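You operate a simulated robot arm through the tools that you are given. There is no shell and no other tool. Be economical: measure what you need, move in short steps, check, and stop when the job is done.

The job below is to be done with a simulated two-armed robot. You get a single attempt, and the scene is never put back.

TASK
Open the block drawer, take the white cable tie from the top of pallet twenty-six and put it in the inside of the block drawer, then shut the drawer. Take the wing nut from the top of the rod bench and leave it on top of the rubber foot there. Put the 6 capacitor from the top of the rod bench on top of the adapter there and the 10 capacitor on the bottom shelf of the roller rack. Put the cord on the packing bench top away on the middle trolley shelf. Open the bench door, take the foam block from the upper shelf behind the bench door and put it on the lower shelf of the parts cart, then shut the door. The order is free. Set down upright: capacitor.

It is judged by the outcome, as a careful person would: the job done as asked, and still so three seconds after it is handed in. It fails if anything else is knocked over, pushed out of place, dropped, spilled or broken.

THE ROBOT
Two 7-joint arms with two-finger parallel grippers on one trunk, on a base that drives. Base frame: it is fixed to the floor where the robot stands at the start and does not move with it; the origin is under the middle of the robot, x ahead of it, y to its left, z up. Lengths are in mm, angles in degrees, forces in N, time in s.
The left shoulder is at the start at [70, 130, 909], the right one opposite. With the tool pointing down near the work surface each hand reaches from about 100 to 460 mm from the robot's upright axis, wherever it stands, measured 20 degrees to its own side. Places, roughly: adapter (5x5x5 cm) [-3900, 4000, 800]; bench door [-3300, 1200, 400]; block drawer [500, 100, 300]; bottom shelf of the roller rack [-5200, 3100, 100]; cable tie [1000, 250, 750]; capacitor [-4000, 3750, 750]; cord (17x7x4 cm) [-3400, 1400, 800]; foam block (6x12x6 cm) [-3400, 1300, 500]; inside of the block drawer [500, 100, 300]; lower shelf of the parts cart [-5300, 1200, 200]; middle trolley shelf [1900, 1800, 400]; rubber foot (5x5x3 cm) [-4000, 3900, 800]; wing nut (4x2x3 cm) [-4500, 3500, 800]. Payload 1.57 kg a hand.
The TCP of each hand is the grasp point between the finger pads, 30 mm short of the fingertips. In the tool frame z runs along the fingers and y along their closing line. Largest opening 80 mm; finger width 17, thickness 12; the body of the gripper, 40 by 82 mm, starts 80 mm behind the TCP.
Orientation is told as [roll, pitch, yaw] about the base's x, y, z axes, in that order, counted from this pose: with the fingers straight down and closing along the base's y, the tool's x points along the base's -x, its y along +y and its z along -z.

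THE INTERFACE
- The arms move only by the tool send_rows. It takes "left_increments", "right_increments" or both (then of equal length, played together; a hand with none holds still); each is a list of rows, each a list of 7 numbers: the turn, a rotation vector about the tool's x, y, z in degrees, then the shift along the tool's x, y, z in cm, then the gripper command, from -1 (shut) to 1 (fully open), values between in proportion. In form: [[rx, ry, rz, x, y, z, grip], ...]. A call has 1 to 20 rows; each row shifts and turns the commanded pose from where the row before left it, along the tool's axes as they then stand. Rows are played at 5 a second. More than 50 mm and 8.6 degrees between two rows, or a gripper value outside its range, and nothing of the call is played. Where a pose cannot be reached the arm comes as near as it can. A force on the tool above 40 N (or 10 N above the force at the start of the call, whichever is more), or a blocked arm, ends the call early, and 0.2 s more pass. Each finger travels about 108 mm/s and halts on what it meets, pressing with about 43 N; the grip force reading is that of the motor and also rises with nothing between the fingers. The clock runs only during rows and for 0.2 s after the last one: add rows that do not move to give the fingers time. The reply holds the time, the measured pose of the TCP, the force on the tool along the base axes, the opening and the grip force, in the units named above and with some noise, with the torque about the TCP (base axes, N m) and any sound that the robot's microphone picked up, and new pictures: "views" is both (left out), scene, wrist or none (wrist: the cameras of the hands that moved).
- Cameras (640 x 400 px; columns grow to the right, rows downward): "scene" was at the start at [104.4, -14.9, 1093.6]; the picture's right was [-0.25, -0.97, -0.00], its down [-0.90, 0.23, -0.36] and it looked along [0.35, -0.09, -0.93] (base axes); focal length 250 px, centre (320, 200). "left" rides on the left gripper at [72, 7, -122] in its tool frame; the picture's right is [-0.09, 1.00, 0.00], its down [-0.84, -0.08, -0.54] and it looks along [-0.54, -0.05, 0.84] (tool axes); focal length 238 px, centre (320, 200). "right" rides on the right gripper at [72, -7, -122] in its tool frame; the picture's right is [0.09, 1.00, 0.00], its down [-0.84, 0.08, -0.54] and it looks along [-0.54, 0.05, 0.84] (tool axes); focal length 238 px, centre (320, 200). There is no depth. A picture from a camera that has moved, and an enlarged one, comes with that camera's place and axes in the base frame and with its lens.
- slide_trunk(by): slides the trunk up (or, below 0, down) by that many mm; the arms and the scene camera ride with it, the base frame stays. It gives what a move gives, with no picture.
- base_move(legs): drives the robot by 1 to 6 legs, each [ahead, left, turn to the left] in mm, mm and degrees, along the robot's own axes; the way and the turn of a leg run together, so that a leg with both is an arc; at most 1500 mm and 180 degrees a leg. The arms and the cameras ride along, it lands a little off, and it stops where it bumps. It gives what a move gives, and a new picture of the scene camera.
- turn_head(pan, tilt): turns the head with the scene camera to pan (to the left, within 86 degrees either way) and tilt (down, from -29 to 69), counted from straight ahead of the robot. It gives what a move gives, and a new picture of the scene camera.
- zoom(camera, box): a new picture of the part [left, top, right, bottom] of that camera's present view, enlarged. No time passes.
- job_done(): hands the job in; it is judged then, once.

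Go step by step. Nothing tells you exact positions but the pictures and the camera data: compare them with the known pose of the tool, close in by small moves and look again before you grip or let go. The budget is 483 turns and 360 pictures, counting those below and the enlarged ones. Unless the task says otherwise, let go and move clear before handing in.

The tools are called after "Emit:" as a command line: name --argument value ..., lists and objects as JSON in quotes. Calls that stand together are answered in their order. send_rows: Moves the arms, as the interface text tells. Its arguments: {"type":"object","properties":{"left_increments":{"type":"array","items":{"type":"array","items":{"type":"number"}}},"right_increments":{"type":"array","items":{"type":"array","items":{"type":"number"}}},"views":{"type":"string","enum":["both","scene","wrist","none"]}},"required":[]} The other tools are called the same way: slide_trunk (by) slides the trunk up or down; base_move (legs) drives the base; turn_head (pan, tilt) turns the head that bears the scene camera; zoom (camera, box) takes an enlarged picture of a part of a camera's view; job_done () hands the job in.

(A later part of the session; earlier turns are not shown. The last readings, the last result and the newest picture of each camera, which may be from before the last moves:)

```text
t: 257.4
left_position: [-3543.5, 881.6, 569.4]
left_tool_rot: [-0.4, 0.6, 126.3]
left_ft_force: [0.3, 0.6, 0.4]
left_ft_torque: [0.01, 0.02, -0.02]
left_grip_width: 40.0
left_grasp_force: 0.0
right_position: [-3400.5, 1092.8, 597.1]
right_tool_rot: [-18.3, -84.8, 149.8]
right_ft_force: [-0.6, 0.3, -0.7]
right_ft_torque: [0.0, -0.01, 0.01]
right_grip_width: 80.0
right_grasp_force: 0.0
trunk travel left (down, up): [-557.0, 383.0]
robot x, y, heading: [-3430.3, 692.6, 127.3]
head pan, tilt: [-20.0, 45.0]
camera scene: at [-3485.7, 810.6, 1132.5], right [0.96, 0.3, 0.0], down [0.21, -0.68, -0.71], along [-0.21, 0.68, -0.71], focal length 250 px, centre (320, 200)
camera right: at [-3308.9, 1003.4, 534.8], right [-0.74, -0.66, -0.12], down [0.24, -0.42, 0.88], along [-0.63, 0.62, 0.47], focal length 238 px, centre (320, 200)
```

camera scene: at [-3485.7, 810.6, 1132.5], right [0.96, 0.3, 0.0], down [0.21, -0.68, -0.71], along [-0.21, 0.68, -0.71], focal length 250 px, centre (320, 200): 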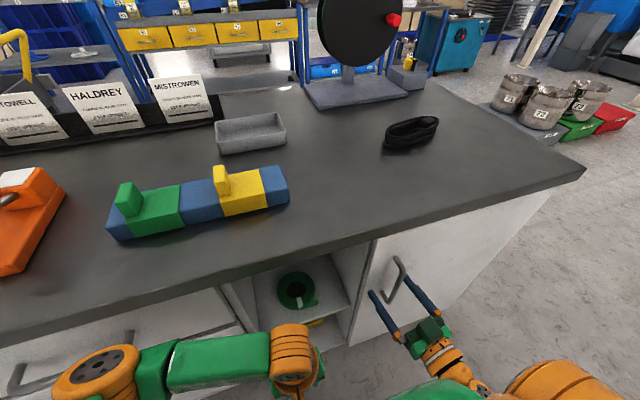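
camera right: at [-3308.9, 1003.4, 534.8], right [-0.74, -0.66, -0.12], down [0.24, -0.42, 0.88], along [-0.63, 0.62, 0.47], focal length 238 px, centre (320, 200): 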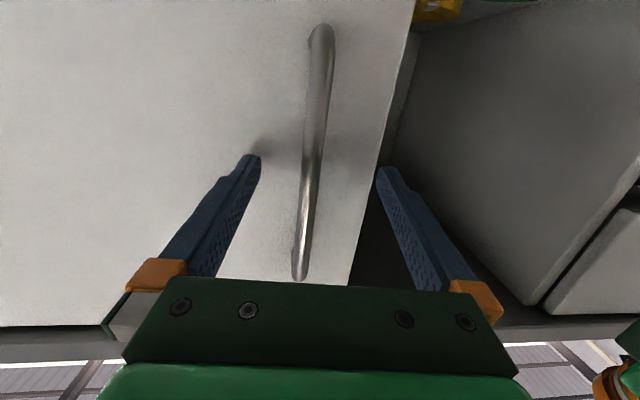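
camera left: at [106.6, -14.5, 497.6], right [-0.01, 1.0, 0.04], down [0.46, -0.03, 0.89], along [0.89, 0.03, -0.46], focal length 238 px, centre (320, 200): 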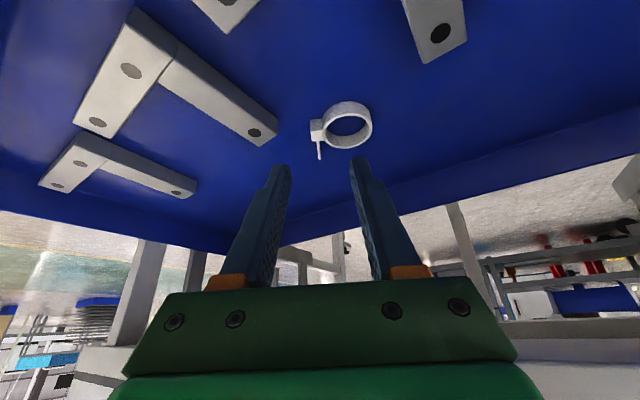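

Emit:
send_rows --right_increments '[[0, 0, 0, 0, 0, 0.6, 1], [0, 0, 0, 0, 0, 0.6, 1], [0, 0, 0, 0, 0, 0, 1], [0, 0, 0, 0, 0, 0, 0.2], [0, 0, 0, 0, 0, 0, -1], [0, 0, 0, 0, 0, 0, -1], [0, 0, 0, 0, 0, 0, -1]]' --views "wrist"

```text
t: 258.9
left_position: [-3543.3, 882.9, 569.7]
left_tool_rot: [-0.5, 0.7, 126.1]
left_ft_force: [-0.7, -0.2, -0.1]
left_ft_torque: [-0.03, -0.01, -0.01]
left_grip_width: 40.3
left_grasp_force: 0.0
right_position: [-3402.4, 1103.7, 596.4]
right_tool_rot: [-19.1, -85.0, 149.6]
right_ft_force: [14.3, 3.6, -0.3]
right_ft_torque: [-0.38, 0.41, -0.14]
right_grip_width: 12.1
right_grasp_force: 29.8
trunk travel left (down, up): [-557.0, 383.0]
robot x, y, heading: [-3433.6, 697.0, 127.1]
head pan, tilt: [-20.0, 45.0]
stopped in row 6 (right hand): the force on the tool passed its limit at 46 N (the readings are from after the stop); the commanded pose is now the measured one
camera right: at [-3312.0, 1013.6, 534.1], right [-0.75, -0.65, -0.12], down [0.23, -0.42, 0.88], along [-0.62, 0.63, 0.47], focal length 238 px, centre (320, 200)
```

right: 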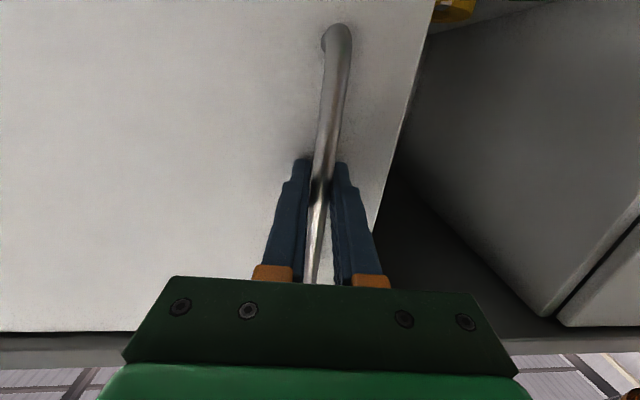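

Handle gripped. I pull the door open along its arc (radius about 430 mm) by driving back and slightly right.

Emit:
base_move --legs '[[-89, -9, 0]]'

Emit:
base_move --legs '[[-84, -28, 0]]'

```text
t: 259.9
left_position: [-3493.1, 833.7, 568.8]
left_tool_rot: [-0.4, 0.7, 126.0]
left_ft_force: [0.6, 0.6, -0.2]
left_ft_torque: [0.02, 0.0, 0.02]
left_grip_width: 40.1
left_grasp_force: 0.2
right_position: [-3351.6, 1055.8, 597.1]
right_tool_rot: [-19.6, -84.9, 149.6]
right_ft_force: [5.3, 5.9, -8.8]
right_ft_torque: [-0.49, 0.37, -0.1]
right_grip_width: 12.2
right_grasp_force: 29.2
trunk travel left (down, up): [-557.0, 383.0]
robot x, y, heading: [-3381.5, 642.1, 127.0]
head pan, tilt: [-20.0, 45.0]
stopped in leg 1: the force on the tool passed its limit at 45 N (the readings are from after the stop); the commanded pose is now the measured one
camera scene: at [-3434.6, 763.5, 1132.0], right [0.96, 0.29, 0.0], down [0.2, -0.68, -0.71], along [-0.21, 0.67, -0.71], focal length 250 px, centre (320, 200)
```

scene: 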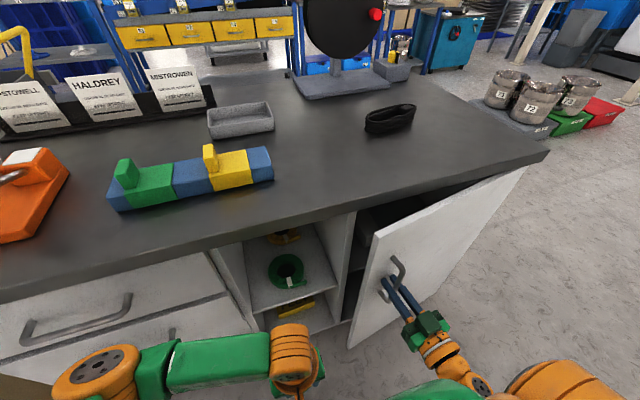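

```text
t: 261.0
left_position: [-3420.3, 785.3, 569.3]
left_tool_rot: [-0.1, 0.8, 126.0]
left_ft_force: [-0.4, -0.7, 0.6]
left_ft_torque: [-0.01, 0.02, 0.0]
left_grip_width: 40.0
left_grasp_force: 0.1
right_position: [-3276.9, 1009.5, 596.7]
right_tool_rot: [-19.7, -85.0, 149.5]
right_ft_force: [15.6, 32.7, 6.5]
right_ft_torque: [-0.87, -0.1, 0.09]
right_grip_width: 11.9
right_grasp_force: 29.2
trunk travel left (down, up): [-557.0, 383.0]
robot x, y, heading: [-3311.4, 593.9, 126.9]
head pan, tilt: [-20.0, 45.0]
camera scene: at [-3360.1, 718.0, 1132.1], right [0.96, 0.29, -0.01], down [0.2, -0.68, -0.7], along [-0.21, 0.67, -0.71], focal length 250 px, centre (320, 200)
```

scene: 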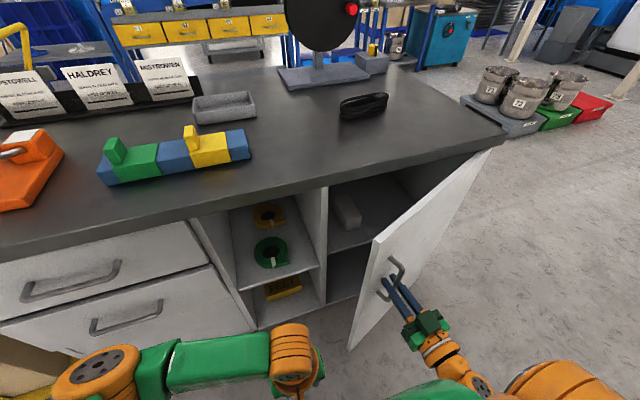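

Emit:
base_move --legs '[[-30, -30, 0]]'

```text
t: 262.1
left_position: [-3381.2, 774.3, 570.3]
left_tool_rot: [-0.7, 0.5, 126.1]
left_ft_force: [-0.8, 0.6, -0.8]
left_ft_torque: [-0.01, 0.03, -0.01]
left_grip_width: 39.9
left_grasp_force: 0.0
right_position: [-3241.9, 994.6, 598.7]
right_tool_rot: [-21.2, -84.8, 152.0]
right_ft_force: [-1.6, -6.6, 4.0]
right_ft_torque: [-0.38, 0.38, 0.07]
right_grip_width: 11.8
right_grasp_force: 29.6
trunk travel left (down, up): [-557.0, 383.0]
robot x, y, heading: [-3268.3, 587.0, 127.1]
head pan, tilt: [-20.0, 45.0]
stopped in leg 1: the force on the tool passed its limit at 53 N (the readings are from after the stop); the commanded pose is now the measured one
camera scene: at [-3323.5, 702.0, 1132.8], right [0.96, 0.29, 0.0], down [0.21, -0.67, -0.71], along [-0.21, 0.68, -0.71], focal length 250 px, centre (320, 200)
```

scene: 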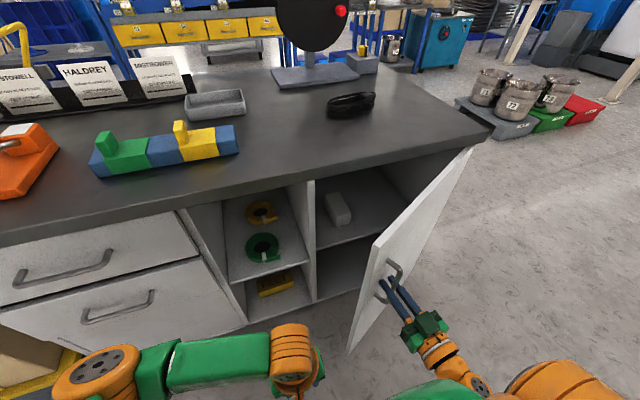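

Emit:
base_move --legs '[[-28, -24, 0]]'

Emit:
base_move --legs '[[-25, -30, 0]]'

Emit:
base_move --legs '[[-20, -32, 0]]'

```text
t: 262.9
left_position: [-3345.8, 763.9, 569.4]
left_tool_rot: [-1.0, 0.5, 126.1]
left_ft_force: [0.2, 0.4, -0.2]
left_ft_torque: [0.02, 0.0, -0.01]
left_grip_width: 39.7
left_grasp_force: 0.0
right_position: [-3205.5, 983.8, 597.2]
right_tool_rot: [-23.2, -84.5, 154.1]
right_ft_force: [-9.7, -34.3, -9.2]
right_ft_torque: [-0.91, -0.25, 0.31]
right_grip_width: 12.3
right_grasp_force: 28.8
trunk travel left (down, up): [-557.0, 383.0]
robot x, y, heading: [-3233.1, 578.5, 127.0]
head pan, tilt: [-20.0, 45.0]
camera scene: at [-3289.0, 689.4, 1132.9], right [0.96, 0.29, 0.0], down [0.21, -0.67, -0.71], along [-0.21, 0.68, -0.7], focal length 250 px, centre (320, 200)
```

scene: 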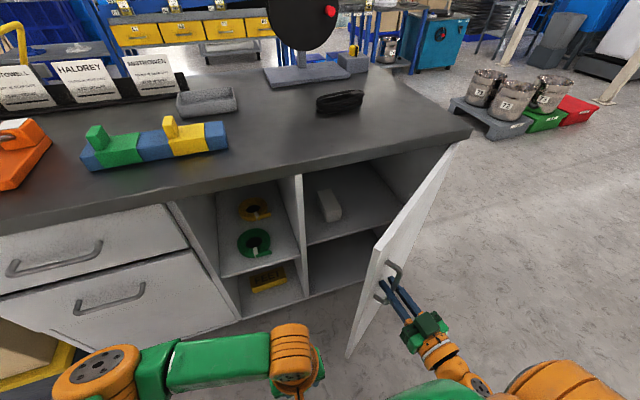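

```text
t: 263.8
left_position: [-3316.9, 761.4, 569.9]
left_tool_rot: [-0.8, 0.4, 126.2]
left_ft_force: [-0.8, 0.1, -0.2]
left_ft_torque: [0.02, 0.01, 0.0]
left_grip_width: 40.0
left_grasp_force: 0.0
right_position: [-3181.2, 977.3, 597.0]
right_tool_rot: [-20.6, -84.9, 152.6]
right_ft_force: [-4.1, -17.0, 8.0]
right_ft_torque: [0.04, 0.92, 0.3]
right_grip_width: 11.8
right_grasp_force: 29.0
trunk travel left (down, up): [-557.0, 383.0]
robot x, y, heading: [-3201.4, 578.0, 127.3]
head pan, tilt: [-20.0, 45.0]
stopped in leg 1: the force on the tool passed its limit at 51 N (the readings are from after the stop); the commanded pose is now the measured one
camera scene: at [-3258.2, 686.5, 1133.2], right [0.96, 0.3, 0.0], down [0.21, -0.67, -0.71], along [-0.21, 0.68, -0.7], focal length 250 px, centre (320, 200)
```

scene: 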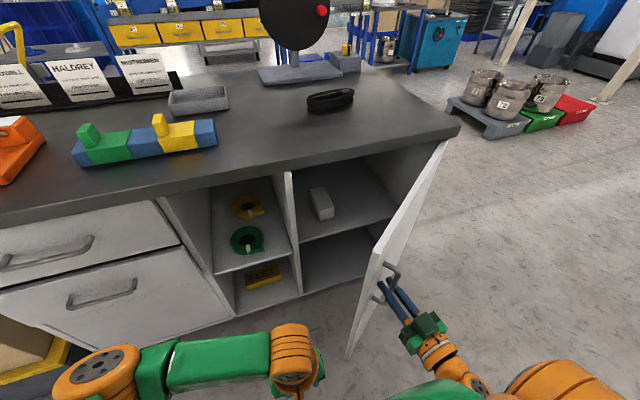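

```text
t: 264.6
left_position: [-3302.7, 761.1, 570.8]
left_tool_rot: [-0.8, 0.4, 126.2]
left_ft_force: [-0.6, -0.2, 0.3]
left_ft_torque: [0.02, 0.0, -0.02]
left_grip_width: 39.8
left_grasp_force: 0.0
right_position: [-3169.8, 976.7, 597.3]
right_tool_rot: [-19.2, -84.8, 152.1]
right_ft_force: [-4.2, -17.4, 7.4]
right_ft_torque: [-0.19, 0.67, 0.29]
right_grip_width: 11.8
right_grasp_force: 29.4
trunk travel left (down, up): [-557.0, 383.0]
robot x, y, heading: [-3192.5, 574.7, 126.8]
head pan, tilt: [-20.0, 45.0]
stopped in leg 1: the force on the tool passed its limit at 49 N (the readings are from after the stop); the commanded pose is now the measured one
camera scene: at [-3244.3, 686.7, 1133.2], right [0.96, 0.3, 0.0], down [0.21, -0.67, -0.71], along [-0.21, 0.68, -0.7], focal length 250 px, centre (320, 200)
```

scene: 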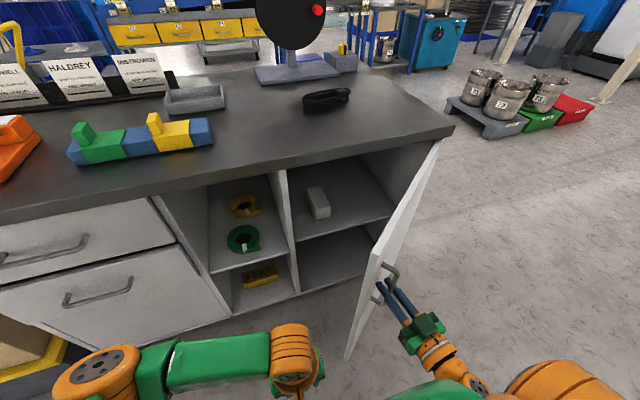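

Emit:
base_move --legs '[[-30, -5, 0]]'

Emit:
base_move --legs '[[-25, -20, 0]]'

```text
t: 265.5
left_position: [-3286.6, 752.1, 569.5]
left_tool_rot: [-0.5, 0.7, 126.2]
left_ft_force: [-0.3, -0.1, 0.1]
left_ft_torque: [0.04, 0.02, -0.03]
left_grip_width: 40.0
left_grasp_force: 0.1
right_position: [-3148.8, 970.1, 594.9]
right_tool_rot: [-18.0, -84.7, 149.5]
right_ft_force: [1.2, 6.6, -6.0]
right_ft_torque: [-0.59, 0.15, -0.11]
right_grip_width: 12.1
right_grasp_force: 29.3
trunk travel left (down, up): [-557.0, 383.0]
robot x, y, heading: [-3170.9, 562.4, 127.3]
head pan, tilt: [-20.0, 45.0]
stopped in leg 1: the force on the tool passed its limit at 61 N (the readings are from after the stop); the commanded pose is now the measured one
camera scene: at [-3227.6, 682.0, 1132.0], right [0.96, 0.3, 0.0], down [0.21, -0.68, -0.71], along [-0.21, 0.67, -0.71], focal length 250 px, centre (320, 200)
```

scene: 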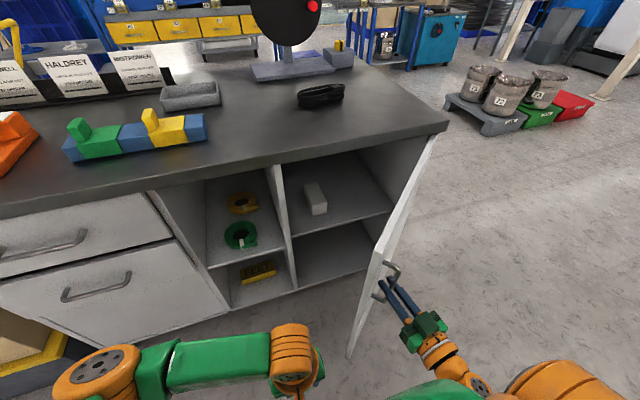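

```text
t: 266.4
left_position: [-3255.4, 746.5, 568.7]
left_tool_rot: [-0.3, 1.0, 126.2]
left_ft_force: [0.4, -0.5, -0.2]
left_ft_torque: [-0.02, 0.04, -0.02]
left_grip_width: 40.1
left_grasp_force: 0.0
right_position: [-3119.1, 965.1, 594.3]
right_tool_rot: [-16.9, -84.8, 148.7]
right_ft_force: [0.8, 38.8, 6.6]
right_ft_torque: [-0.38, 0.26, -0.12]
right_grip_width: 12.0
right_grasp_force: 29.2
trunk travel left (down, up): [-557.0, 383.0]
robot x, y, heading: [-3145.2, 556.2, 127.2]
head pan, tilt: [-20.0, 45.0]
camera scene: at [-3197.1, 679.1, 1131.7], right [0.96, 0.3, 0.0], down [0.21, -0.68, -0.7], along [-0.21, 0.67, -0.71], focal length 250 px, centre (320, 200)
```

scene: 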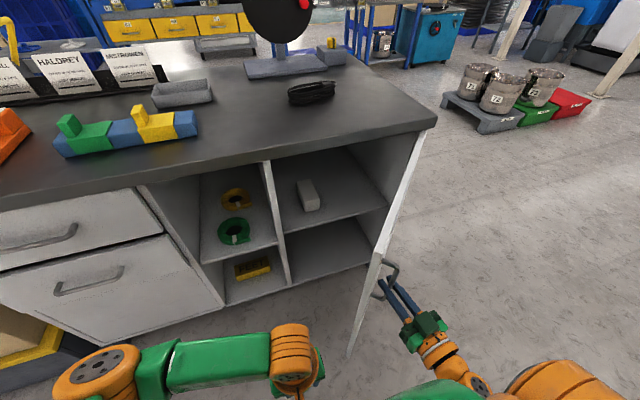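

Emit:
base_move --legs '[[-18, -28, 0]]'

Emit:
base_move --legs '[[-18, -28, 0]]'

```text
t: 267.2
left_position: [-3223.2, 746.0, 569.2]
left_tool_rot: [-0.5, 0.8, 126.2]
left_ft_force: [1.0, 0.8, 0.4]
left_ft_torque: [0.0, 0.01, 0.02]
left_grip_width: 40.0
left_grasp_force: 0.1
right_position: [-3086.4, 965.1, 595.7]
right_tool_rot: [-18.6, -84.8, 150.3]
right_ft_force: [-0.7, -4.6, -18.8]
right_ft_torque: [-0.92, -0.15, 0.09]
right_grip_width: 12.0
right_grasp_force: 29.3
trunk travel left (down, up): [-557.0, 383.0]
robot x, y, heading: [-3109.6, 555.1, 127.2]
head pan, tilt: [-20.0, 45.0]
camera scene: at [-3164.4, 676.9, 1131.9], right [0.95, 0.3, 0.0], down [0.21, -0.68, -0.7], along [-0.21, 0.67, -0.71], focal length 250 px, centre (320, 200)
```

scene: 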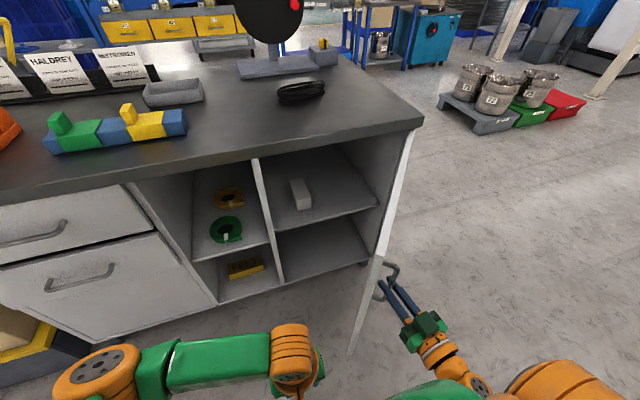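

```text
t: 268.1
left_position: [-3188.7, 748.0, 569.8]
left_tool_rot: [-0.5, 0.7, 126.3]
left_ft_force: [0.4, -0.2, -0.2]
left_ft_torque: [-0.01, -0.02, -0.01]
left_grip_width: 39.9
left_grasp_force: 0.1
right_position: [-3053.8, 966.8, 594.7]
right_tool_rot: [-18.9, -84.7, 150.7]
right_ft_force: [-0.9, 5.5, -5.2]
right_ft_torque: [-0.95, -0.2, 0.07]
right_grip_width: 12.2
right_grasp_force: 29.3
trunk travel left (down, up): [-557.0, 383.0]
robot x, y, heading: [-3079.6, 556.0, 127.3]
head pan, tilt: [-20.0, 45.0]
camera scene: at [-3131.8, 678.8, 1132.2], right [0.95, 0.3, 0.0], down [0.21, -0.68, -0.71], along [-0.21, 0.67, -0.71], focal length 250 px, centre (320, 200)
```

scene: 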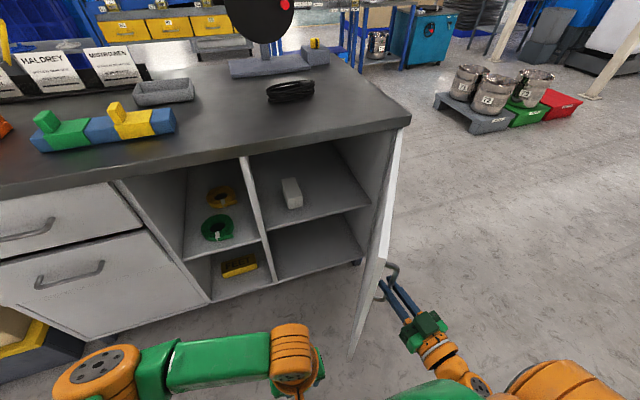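

The door is open about 80° and the foam block is visible on the upper shelf. I release the handle, back off, and align the right hand with the foam.

Emit:
send_rows --right_increments '[[0, 0, 0, 0, 0, 0, 0], [0, 0, 0, 0, 0, 0, 0], [0, 0, 0, 0, 0, -3, 0], [0, 0, 0, 0, 0, -4, 0], [0, 0, 0, 0, 0, 0, 0]]' --views "none"

Emit:
base_move --legs '[[-60, 0, 0], [0, 125, 0]]'

Emit:
slide_trunk --by -40

Emit:
zoom --camera "right" --box '[0, 0, 640, 400]'

```text
t: 269.3
left_position: [-3189.8, 746.3, 569.5]
left_tool_rot: [-0.6, 0.5, 126.4]
left_ft_force: [-1.1, -0.1, -0.3]
left_ft_torque: [-0.01, 0.01, -0.01]
left_grip_width: 39.9
left_grasp_force: 0.1
right_position: [-3004.1, 926.2, 611.8]
right_tool_rot: [-48.1, -83.3, -178.3]
right_ft_force: [0.2, -0.4, 0.4]
right_ft_torque: [0.03, -0.01, 0.0]
right_grip_width: 40.1
right_grasp_force: 0.1
trunk travel left (down, up): [-557.0, 383.0]
robot x, y, heading: [-3075.8, 560.8, 127.4]
head pan, tilt: [-20.0, 45.0]
```

```text
t: 271.1
left_position: [-3250.8, 626.4, 569.9]
left_tool_rot: [-0.6, 0.5, 126.3]
left_ft_force: [0.1, -0.2, 0.5]
left_ft_torque: [0.01, -0.03, -0.02]
left_grip_width: 40.1
left_grasp_force: 0.0
right_position: [-3062.5, 801.5, 609.5]
right_tool_rot: [-43.5, -82.9, 177.3]
right_ft_force: [0.6, -0.6, -0.6]
right_ft_torque: [-0.01, -0.01, -0.05]
right_grip_width: 40.2
right_grasp_force: 0.0
trunk travel left (down, up): [-557.0, 383.0]
robot x, y, heading: [-3137.2, 437.3, 127.4]
head pan, tilt: [-20.0, 45.0]
camera scene: at [-3192.3, 553.8, 1132.5], right [0.95, 0.3, 0.0], down [0.21, -0.67, -0.71], along [-0.21, 0.68, -0.71], focal length 250 px, centre (320, 200)
```

scene: 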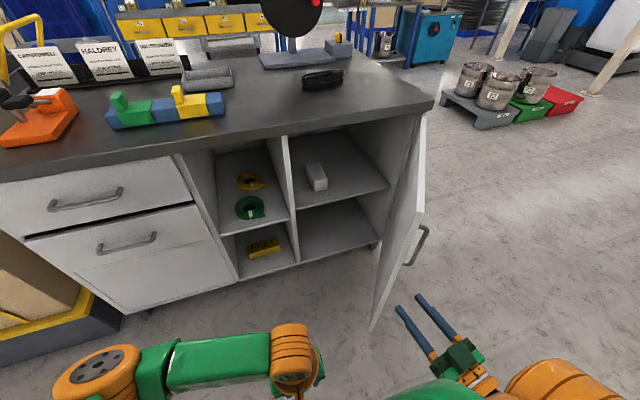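

```text
t: 271.9
left_position: [-3250.2, 626.4, 529.1]
left_tool_rot: [-0.6, 0.6, 126.3]
left_ft_force: [0.6, -0.2, 0.4]
left_ft_torque: [0.01, 0.0, -0.01]
left_grip_width: 40.0
left_grasp_force: 0.1
right_position: [-3061.5, 803.3, 570.6]
right_tool_rot: [-45.1, -82.8, 178.9]
right_ft_force: [0.5, 0.0, -0.2]
right_ft_torque: [0.0, -0.03, 0.07]
right_grip_width: 40.1
right_grasp_force: 0.1
trunk travel left (down, up): [-517.0, 423.0]
robot x, y, heading: [-3139.2, 437.6, 127.6]
head pan, tilt: [-20.0, 45.0]
```

```text
1.00 times, centred on (320, 200) of right (not enlarged: the box is as wide or as high as the picture)
camera zoom: at [-2963.7, 719.6, 509.0], right [-0.7, -0.69, -0.18], down [0.21, -0.44, 0.87], along [-0.68, 0.57, 0.46], focal length 238 px, centre (320, 200)
```

zoom: 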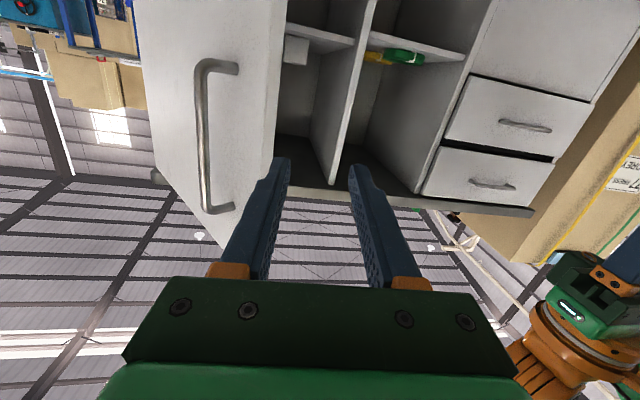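

Emit:
slide_trunk --by -95

Emit:
send_rows --right_increments '[[0, 0, 5.3, 0, 0, 0, 1], [0, 0, 5.3, 0, 0, 0, 1], [0, 6.5, 0, 0, 0, 0, 1], [0, 0, 0, 0, 0, 0, 1]]' --views "wrist"

```text
t: 273.2
left_position: [-3250.8, 625.9, 433.8]
left_tool_rot: [-0.6, 0.6, 126.4]
left_ft_force: [-0.1, 1.2, -0.4]
left_ft_torque: [-0.01, 0.0, 0.01]
left_grip_width: 40.1
left_grasp_force: 0.0
right_position: [-3062.4, 801.5, 473.7]
right_tool_rot: [-44.9, -82.7, 178.7]
right_ft_force: [-0.2, 0.3, 0.3]
right_ft_torque: [0.05, -0.01, 0.0]
right_grip_width: 40.0
right_grasp_force: 0.0
trunk travel left (down, up): [-422.0, 518.0]
robot x, y, heading: [-3137.8, 437.6, 127.6]
head pan, tilt: [-20.0, 45.0]
```

```text
t: 274.2
left_position: [-3249.7, 624.9, 433.8]
left_tool_rot: [-0.5, 0.6, 126.3]
left_ft_force: [0.6, -0.2, 0.5]
left_ft_torque: [0.0, 0.02, -0.03]
left_grip_width: 39.9
left_grasp_force: 0.1
right_position: [-3062.4, 806.8, 477.9]
right_tool_rot: [22.8, -77.7, 111.2]
right_ft_force: [0.6, 0.1, 0.2]
right_ft_torque: [-0.01, 0.01, -0.01]
right_grip_width: 79.9
right_grasp_force: 0.1
trunk travel left (down, up): [-422.0, 518.0]
robot x, y, heading: [-3138.7, 433.7, 127.3]
head pan, tilt: [-20.0, 45.0]
camera right: at [-2968.2, 712.6, 429.8], right [-0.71, -0.7, -0.01], down [0.25, -0.27, 0.93], along [-0.65, 0.66, 0.37], focal length 238 px, centre (320, 200)
```

right: 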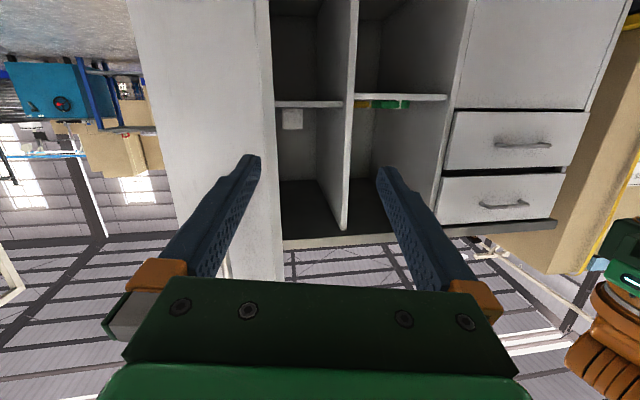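

Emit:
base_move --legs '[[380, -6, 0]]'

Emit:
zoom --camera "right" --box '[0, 0, 640, 400]'

```text
t: 275.8
left_position: [-3352.0, 764.3, 434.6]
left_tool_rot: [-0.7, 0.5, 126.2]
left_ft_force: [-0.3, 0.2, -0.8]
left_ft_torque: [0.03, -0.02, 0.0]
left_grip_width: 40.0
left_grasp_force: 0.1
right_position: [-3170.7, 939.8, 478.4]
right_tool_rot: [21.3, -77.5, 114.8]
right_ft_force: [-1.2, -4.6, 2.0]
right_ft_torque: [0.02, 0.01, 0.25]
right_grip_width: 79.8
right_grasp_force: 0.1
trunk travel left (down, up): [-422.0, 518.0]
robot x, y, heading: [-3238.0, 572.5, 127.2]
head pan, tilt: [-20.0, 45.0]
stopped in leg 1: the force on the tool passed its limit at 94 N (the readings are from after the stop); the commanded pose is now the measured one
camera scene: at [-3295.5, 692.2, 997.5], right [0.95, 0.3, 0.0], down [0.21, -0.67, -0.71], along [-0.21, 0.68, -0.71], focal length 250 px, centre (320, 200)
```

scene: 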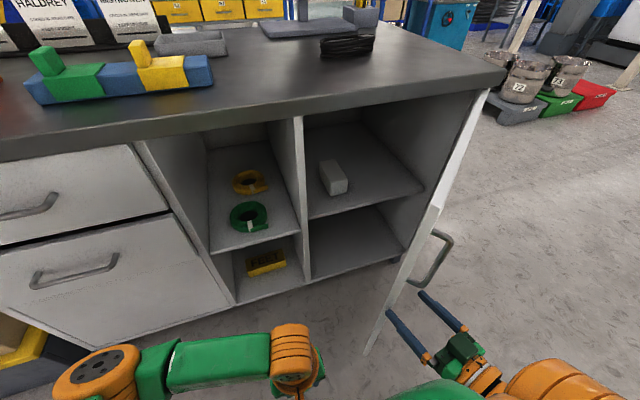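

```text
1.00 times, centred on (320, 200) of right (not enlarged: the box is as wide or as high as the picture)
camera zoom: at [-3072.0, 849.2, 429.7], right [-0.69, -0.73, -0.01], down [0.26, -0.26, 0.93], along [-0.68, 0.64, 0.36], focal length 238 px, centre (320, 200)
```

zoom: 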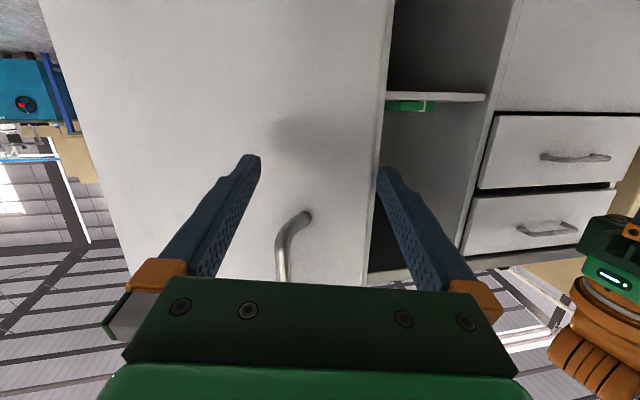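

The hand met the outer face of the door. I'll back up, go around its free edge and push the door wider from the inside.

Emit:
base_move --legs '[[-120, 0, 0], [0, 170, 0], [190, 0, 0]]'

Emit:
zoom --camera "right" --box '[0, 0, 640, 400]'

```text
t: 279.2
left_position: [-3532.2, 720.8, 433.0]
left_tool_rot: [-0.7, 0.6, 126.0]
left_ft_force: [-0.1, 0.0, 1.0]
left_ft_torque: [-0.03, -0.03, 0.03]
left_grip_width: 40.2
left_grasp_force: 0.1
right_position: [-3349.0, 894.6, 476.7]
right_tool_rot: [22.2, -77.4, 113.8]
right_ft_force: [-0.7, -0.6, -0.6]
right_ft_torque: [-0.03, 0.01, 0.01]
right_grip_width: 80.1
right_grasp_force: 0.2
trunk travel left (down, up): [-422.0, 518.0]
robot x, y, heading: [-3421.9, 530.4, 127.1]
head pan, tilt: [-20.0, 45.0]
camera scene: at [-3474.3, 648.8, 997.4], right [0.96, 0.29, 0.0], down [0.21, -0.68, -0.71], along [-0.21, 0.68, -0.71], focal length 250 px, centre (320, 200)
```

scene: 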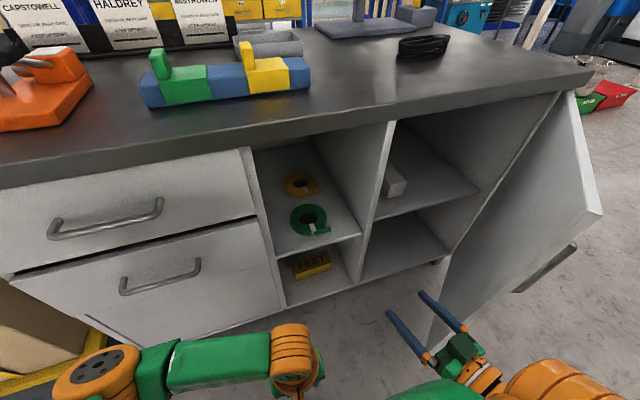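

```text
1.00 times, centred on (320, 200) of right (not enlarged: the box is as wide or as high as the picture)
camera zoom: at [-3250.5, 803.9, 429.0], right [-0.69, -0.72, -0.01], down [0.26, -0.26, 0.93], along [-0.68, 0.64, 0.36], focal length 238 px, centre (320, 200)
```

zoom: 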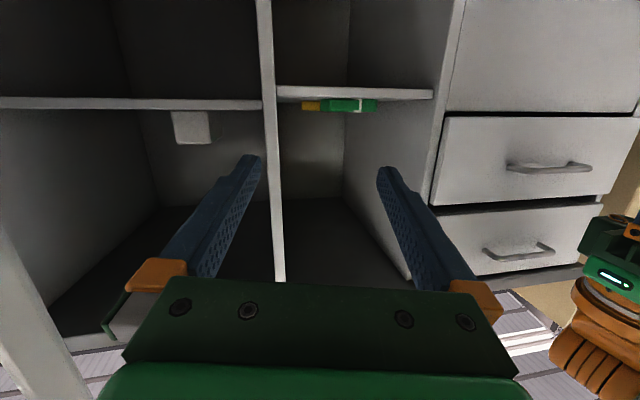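

Emit:
base_move --legs '[[0, -200, 0]]'

Emit:
base_move --legs '[[0, -120, 0]]'

```text
t: 280.3
left_position: [-3468.9, 764.5, 436.3]
left_tool_rot: [-0.9, 0.4, 125.8]
left_ft_force: [0.1, 0.0, -0.5]
left_ft_torque: [0.01, 0.01, -0.03]
left_grip_width: 40.0
left_grasp_force: 0.0
right_position: [-3286.8, 936.3, 477.4]
right_tool_rot: [21.8, -77.4, 114.7]
right_ft_force: [-5.8, -23.0, 4.4]
right_ft_torque: [0.38, -0.43, -1.77]
right_grip_width: 60.9
right_grasp_force: 0.0
trunk travel left (down, up): [-422.0, 518.0]
robot x, y, heading: [-3355.6, 578.4, 127.1]
head pan, tilt: [-20.0, 45.0]
stopped in leg 1: the force on the tool passed its limit at 58 N (the readings are from after the stop); the commanded pose is now the measured one
camera scene: at [-3412.4, 690.1, 998.1], right [0.96, 0.29, 0.0], down [0.21, -0.67, -0.71], along [-0.21, 0.68, -0.7], focal length 250 px, centre (320, 200)
```

scene: 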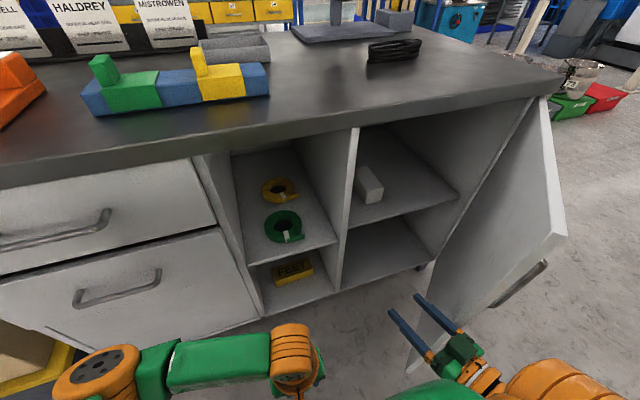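

```text
t: 281.1
left_position: [-3462.3, 771.2, 434.8]
left_tool_rot: [-0.8, 0.6, 125.8]
left_ft_force: [-0.2, -0.5, -0.2]
left_ft_torque: [-0.04, 0.01, -0.02]
left_grip_width: 40.1
left_grasp_force: 0.1
right_position: [-3280.2, 942.1, 474.7]
right_tool_rot: [22.4, -76.9, 114.0]
right_ft_force: [0.1, -1.0, 0.1]
right_ft_torque: [0.03, 0.02, -0.03]
right_grip_width: 75.2
right_grasp_force: 0.0
trunk travel left (down, up): [-422.0, 518.0]
robot x, y, heading: [-3352.2, 583.9, 127.0]
head pan, tilt: [-20.0, 45.0]
stopped in leg 1: the force on the tool passed its limit at 48 N (the readings are from after the stop); the commanded pose is now the measured one
camera scene: at [-3404.8, 698.1, 997.6], right [0.96, 0.29, 0.0], down [0.21, -0.68, -0.71], along [-0.21, 0.68, -0.71], focal length 250 px, centre (320, 200)
```

scene: 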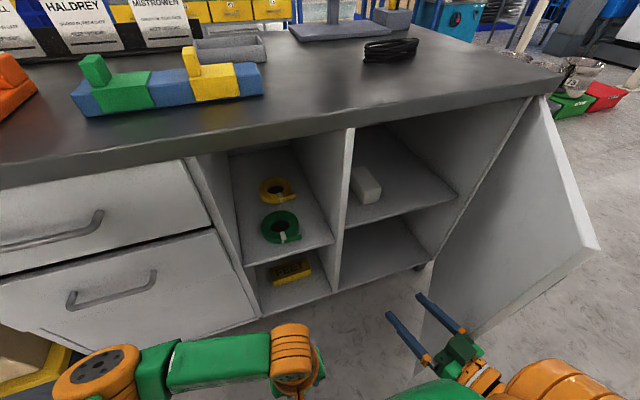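

Emit:
base_move --legs '[[0, -100, 0]]'

Emit:
base_move --legs '[[0, -70, 0]]'

```text
t: 282.2
left_position: [-3383.6, 830.2, 434.7]
left_tool_rot: [-0.6, 0.7, 126.0]
left_ft_force: [0.5, -0.1, -0.6]
left_ft_torque: [0.03, -0.03, -0.01]
left_grip_width: 39.8
left_grasp_force: 0.0
right_position: [-3201.5, 1001.7, 473.7]
right_tool_rot: [22.9, -76.7, 113.6]
right_ft_force: [0.1, 0.0, 0.2]
right_ft_torque: [0.01, 0.0, -0.02]
right_grip_width: 79.7
right_grasp_force: 0.1
trunk travel left (down, up): [-422.0, 518.0]
robot x, y, heading: [-3270.6, 639.5, 126.9]
head pan, tilt: [-20.0, 45.0]
camera scene: at [-3325.9, 759.0, 997.4], right [0.96, 0.29, 0.0], down [0.21, -0.68, -0.71], along [-0.21, 0.68, -0.71], focal length 250 px, centre (320, 200)
```

scene: 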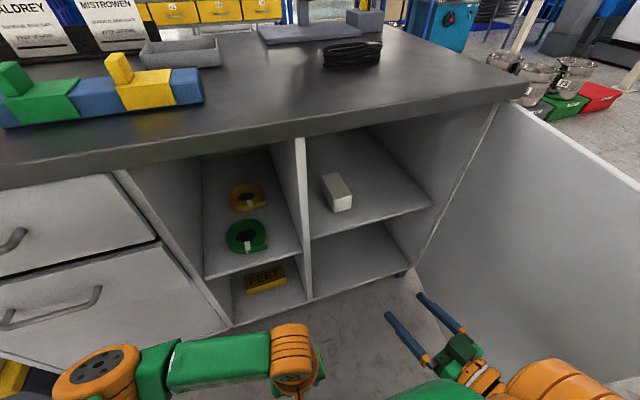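

```text
t: 283.2
left_position: [-3326.9, 875.3, 433.8]
left_tool_rot: [-0.7, 0.5, 125.9]
left_ft_force: [0.3, 0.1, 0.0]
left_ft_torque: [0.02, 0.03, 0.02]
left_grip_width: 39.9
left_grasp_force: 0.1
right_position: [-3143.6, 1044.5, 473.0]
right_tool_rot: [22.9, -76.9, 113.8]
right_ft_force: [-0.7, 0.5, -0.2]
right_ft_torque: [0.01, -0.06, 0.02]
right_grip_width: 79.8
right_grasp_force: 0.0
trunk travel left (down, up): [-422.0, 518.0]
robot x, y, heading: [-3212.9, 683.2, 126.6]
head pan, tilt: [-20.0, 45.0]
camera scene: at [-3268.7, 802.1, 997.4], right [0.96, 0.29, 0.0], down [0.21, -0.68, -0.71], along [-0.21, 0.68, -0.71], focal length 250 px, centre (320, 200)
```

scene: 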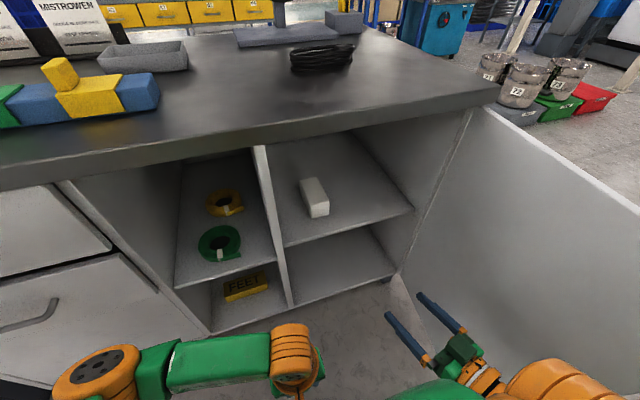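

The door now stands past 90°. I move left to line up with the foam, then drive in and extend the arm.

Emit:
base_move --legs '[[0, 68, 0], [120, 0, 0]]'

Emit:
send_rows --right_increments '[[0, 0, 0, 0, 0, 3, 1], [0, 0, 0, 0, 0, 3, 1], [0, 0, 0, 0, 0, 3, 1], [0, 0, 0, 0, 0, 0, 1]]'

```text
t: 285.1
left_position: [-3452.7, 927.5, 434.0]
left_tool_rot: [-0.7, 0.6, 125.9]
left_ft_force: [-0.6, 0.4, -0.7]
left_ft_torque: [-0.02, 0.01, 0.03]
left_grip_width: 39.9
left_grasp_force: 0.0
right_position: [-3270.2, 1099.3, 474.2]
right_tool_rot: [22.7, -76.8, 113.8]
right_ft_force: [0.0, 0.3, -0.2]
right_ft_torque: [0.02, -0.01, 0.02]
right_grip_width: 79.6
right_grasp_force: 0.1
trunk travel left (down, up): [-422.0, 518.0]
robot x, y, heading: [-3341.4, 737.8, 127.1]
head pan, tilt: [-20.0, 45.0]
camera scene: at [-3394.8, 856.6, 997.4], right [0.96, 0.29, 0.0], down [0.21, -0.68, -0.71], along [-0.21, 0.68, -0.71], focal length 250 px, centre (320, 200)
```

scene: 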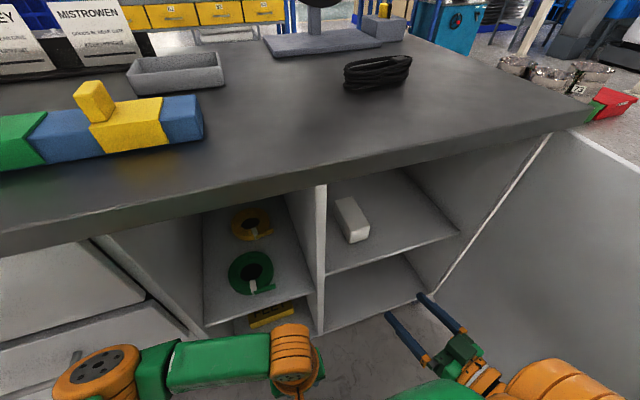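

```text
t: 286.1
left_position: [-3451.9, 926.4, 435.0]
left_tool_rot: [-0.7, 0.7, 126.0]
left_ft_force: [0.3, 0.1, 0.5]
left_ft_torque: [-0.01, 0.01, -0.03]
left_grip_width: 40.1
left_grasp_force: 0.0
right_position: [-3335.8, 1158.9, 454.0]
right_tool_rot: [22.7, -76.9, 113.9]
right_ft_force: [0.2, 0.2, 0.5]
right_ft_torque: [-0.02, -0.03, -0.02]
right_grip_width: 79.8
right_grasp_force: 0.2
trunk travel left (down, up): [-422.0, 518.0]
robot x, y, heading: [-3342.7, 737.8, 126.8]
head pan, tilt: [-20.0, 45.0]
camera scene: at [-3394.5, 856.1, 997.5], right [0.96, 0.29, 0.0], down [0.21, -0.68, -0.71], along [-0.21, 0.68, -0.71], focal length 250 px, centre (320, 200)
camera right: at [-3235.7, 1068.6, 407.9], right [-0.68, -0.73, 0.0], down [0.26, -0.24, 0.94], along [-0.69, 0.64, 0.35], focal length 238 px, centre (320, 200)
```

scene: 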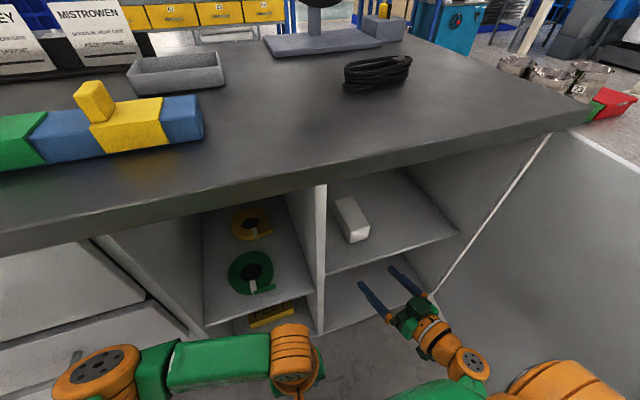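
right: 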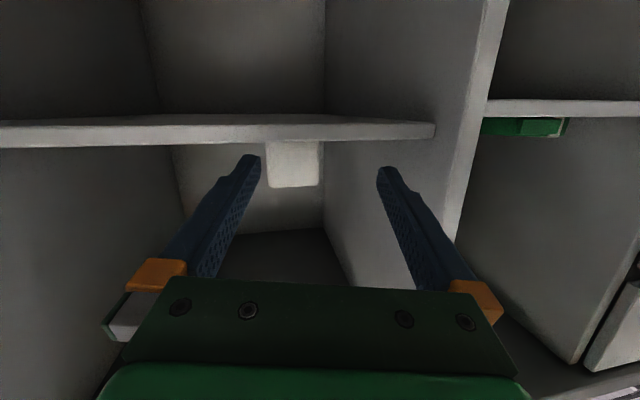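

Emit:
send_rows --right_increments '[[0, 6, 0, 0, 0, -0.5, 1], [0, 6, 0, 0, 0, -0.5, 1], [0, 0, 0, -1.6, 0, 0, 1], [0, 0, 0, 0, 0, 0, 1]]' --views "none"

Emit:
base_move --legs '[[45, 0, 0]]'

Emit:
zoom --camera "right" --box '[0, 0, 640, 400]'

```text
t: 287.1
left_position: [-3451.3, 928.2, 435.7]
left_tool_rot: [-0.7, 0.6, 125.9]
left_ft_force: [0.3, 0.1, 0.5]
left_ft_torque: [0.01, 0.0, -0.01]
left_grip_width: 39.7
left_grasp_force: 0.0
right_position: [-3330.6, 1158.8, 470.8]
right_tool_rot: [12.1, -65.3, 125.0]
right_ft_force: [-0.1, -1.0, -0.7]
right_ft_torque: [0.0, 0.02, 0.02]
right_grip_width: 79.9
right_grasp_force: 0.1
trunk travel left (down, up): [-422.0, 518.0]
robot x, y, heading: [-3341.3, 736.8, 127.0]
head pan, tilt: [-20.0, 45.0]
```

```text
t: 288.0
left_position: [-3478.7, 964.6, 433.5]
left_tool_rot: [-0.8, 0.6, 125.9]
left_ft_force: [0.8, -0.5, 0.5]
left_ft_torque: [-0.03, -0.01, -0.03]
left_grip_width: 40.1
left_grasp_force: 0.0
right_position: [-3357.8, 1194.0, 472.1]
right_tool_rot: [12.2, -65.4, 125.0]
right_ft_force: [-0.1, 0.4, -0.4]
right_ft_torque: [-0.02, -0.01, 0.0]
right_grip_width: 79.9
right_grasp_force: 0.1
trunk travel left (down, up): [-422.0, 518.0]
robot x, y, heading: [-3369.4, 774.3, 127.0]
head pan, tilt: [-20.0, 45.0]
camera scene: at [-3421.7, 892.4, 997.4], right [0.96, 0.29, 0.0], down [0.21, -0.68, -0.71], along [-0.21, 0.68, -0.71], focal length 250 px, centre (320, 200)
```

scene: 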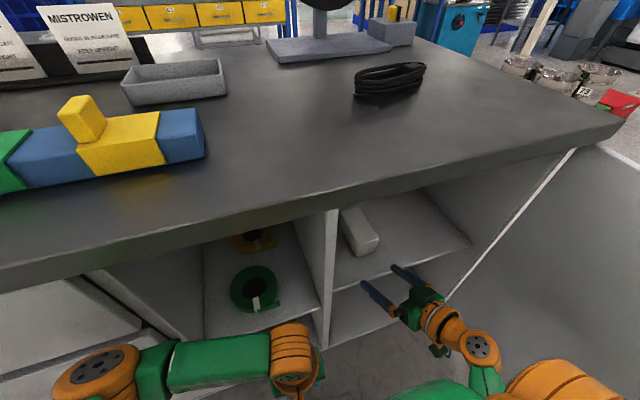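

```text
1.00 times, centred on (320, 200) of right (not enlarged: the box is as wide or as high as the picture)
camera zoom: at [-3252.0, 1100.7, 453.8], right [-0.67, -0.74, 0.0], down [0.12, -0.1, 0.99], along [-0.74, 0.66, 0.15], focal length 238 px, centre (320, 200)
```

zoom: 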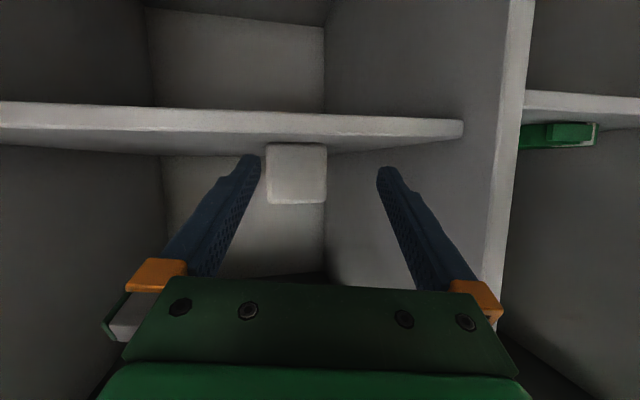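

Emit:
send_rows --right_increments '[[5, 0, 2.25, 0, 0, 0, 1], [5, 0, 2.25, 0, 0, 0, 1], [0, 0, 0, -1, -0.08, 2.51, 1], [0, 0, 0, -1, -0.08, 2.51, 1], [0, 0, 0, 0, 0, 0, 1]]' --views "wrist"

```text
t: 289.2
left_position: [-3478.0, 963.6, 434.0]
left_tool_rot: [-0.7, 0.6, 125.8]
left_ft_force: [0.3, 0.0, -0.4]
left_ft_torque: [-0.02, -0.02, 0.03]
left_grip_width: 39.9
left_grasp_force: 0.0
right_position: [-3386.6, 1240.8, 470.0]
right_tool_rot: [11.6, -64.4, 114.4]
right_ft_force: [0.6, -0.9, -0.3]
right_ft_torque: [0.01, 0.03, -0.01]
right_grip_width: 79.9
right_grasp_force: 0.0
trunk travel left (down, up): [-422.0, 518.0]
robot x, y, heading: [-3369.2, 773.3, 126.9]
head pan, tilt: [-20.0, 45.0]
camera right: at [-3301.7, 1129.2, 454.4], right [-0.8, -0.6, 0.0], down [0.08, -0.11, 0.99], along [-0.6, 0.79, 0.14], focal length 238 px, centre (320, 200)
```

right: 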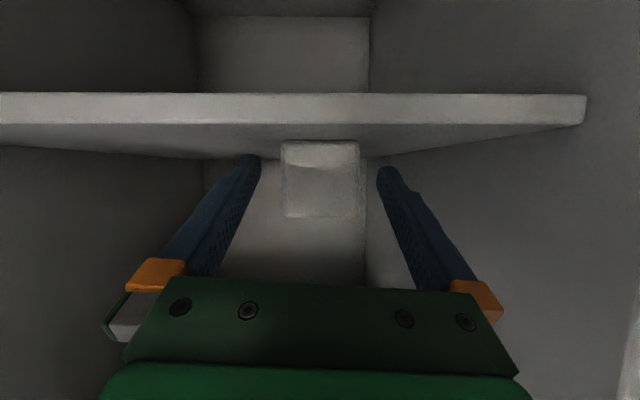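

Emit:
send_rows --right_increments '[[0, 0, 0, -1, 0, 2.3, 1], [0, 0, 0, -1, 0, 2.3, 1], [0, 0, 0, -1, 0, 2.3, 1], [0, 0, 0, 0, 0, 0, 1]]' --views "wrist"

```text
t: 290.2
left_position: [-3478.3, 963.2, 434.9]
left_tool_rot: [-0.7, 0.5, 125.9]
left_ft_force: [0.1, -0.3, 0.0]
left_ft_torque: [0.02, 0.0, -0.01]
left_grip_width: 40.0
left_grasp_force: 0.1
right_position: [-3431.4, 1301.5, 467.3]
right_tool_rot: [11.5, -64.5, 114.6]
right_ft_force: [0.3, -0.2, 0.4]
right_ft_torque: [0.0, -0.01, -0.01]
right_grip_width: 79.8
right_grasp_force: 0.1
trunk travel left (down, up): [-422.0, 518.0]
robot x, y, heading: [-3366.8, 773.5, 126.6]
head pan, tilt: [-20.0, 45.0]
camera right: at [-3344.2, 1190.3, 451.7], right [-0.8, -0.6, 0.0], down [0.08, -0.11, 0.99], along [-0.6, 0.79, 0.14], focal length 238 px, centre (320, 200)
```

right: 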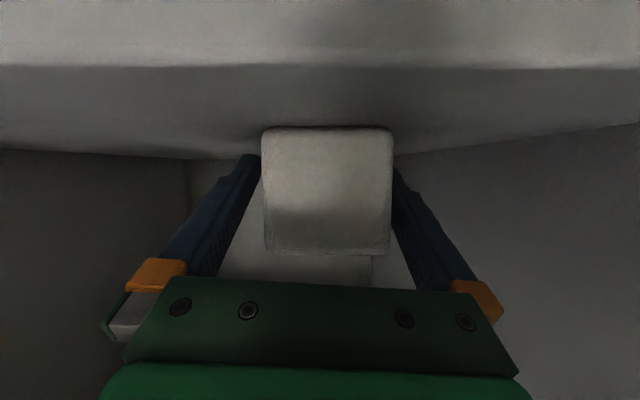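

Foam sits between the fingers. I close, lift slightly, and pull straight out.

Emit:
send_rows --right_increments '[[0, 0, 0, 0, 0, 0, 0.4], [0, 0, 0, 0, 0, 0, -1], [0, 0, 0, 0, 0, 0, -1], [0, 0, 0, 0, 0, 0, -1]]' --views "none"

Emit:
slide_trunk --by 20

Emit:
zoom --camera "right" --box '[0, 0, 640, 400]'

```text
t: 291.2
left_position: [-3480.6, 963.9, 436.2]
left_tool_rot: [-0.8, 0.6, 125.9]
left_ft_force: [0.3, 0.4, 0.1]
left_ft_torque: [-0.03, 0.04, 0.03]
left_grip_width: 39.8
left_grasp_force: 0.0
right_position: [-3429.8, 1301.7, 467.6]
right_tool_rot: [11.5, -64.4, 114.6]
right_ft_force: [0.4, -0.5, 1.2]
right_ft_torque: [0.0, -0.06, 0.0]
right_grip_width: 60.7
right_grasp_force: 43.0
trunk travel left (down, up): [-422.0, 518.0]
robot x, y, heading: [-3368.7, 778.3, 126.8]
head pan, tilt: [-20.0, 45.0]
```

```text
t: 291.8
left_position: [-3479.3, 964.5, 454.4]
left_tool_rot: [-0.7, 0.6, 125.9]
left_ft_force: [0.1, 0.8, -0.5]
left_ft_torque: [-0.02, -0.02, 0.03]
left_grip_width: 39.8
left_grasp_force: 0.0
right_position: [-3431.0, 1301.8, 486.1]
right_tool_rot: [11.6, -64.4, 114.5]
right_ft_force: [-0.4, -0.1, 0.8]
right_ft_torque: [-0.02, 0.01, 0.01]
right_grip_width: 60.3
right_grasp_force: 42.6
trunk travel left (down, up): [-442.0, 498.0]
robot x, y, heading: [-3371.0, 775.8, 126.9]
head pan, tilt: [-20.0, 45.0]
```

```text
1.00 times, centred on (320, 200) of right (not enlarged: the box is as wide or as high as the picture)
camera zoom: at [-3344.1, 1190.1, 471.6], right [-0.8, -0.6, 0.0], down [0.08, -0.11, 0.99], along [-0.6, 0.79, 0.14], focal length 238 px, centre (320, 200)
```

zoom: 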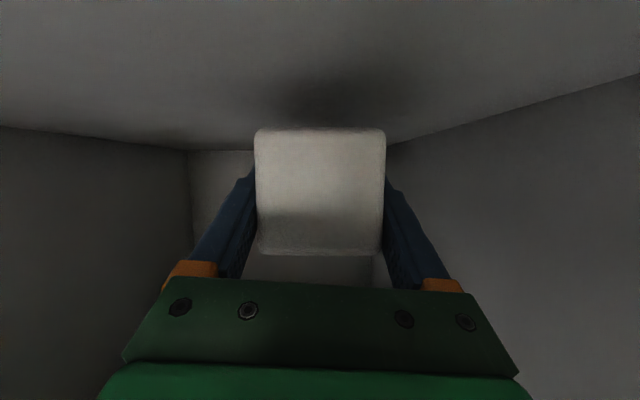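

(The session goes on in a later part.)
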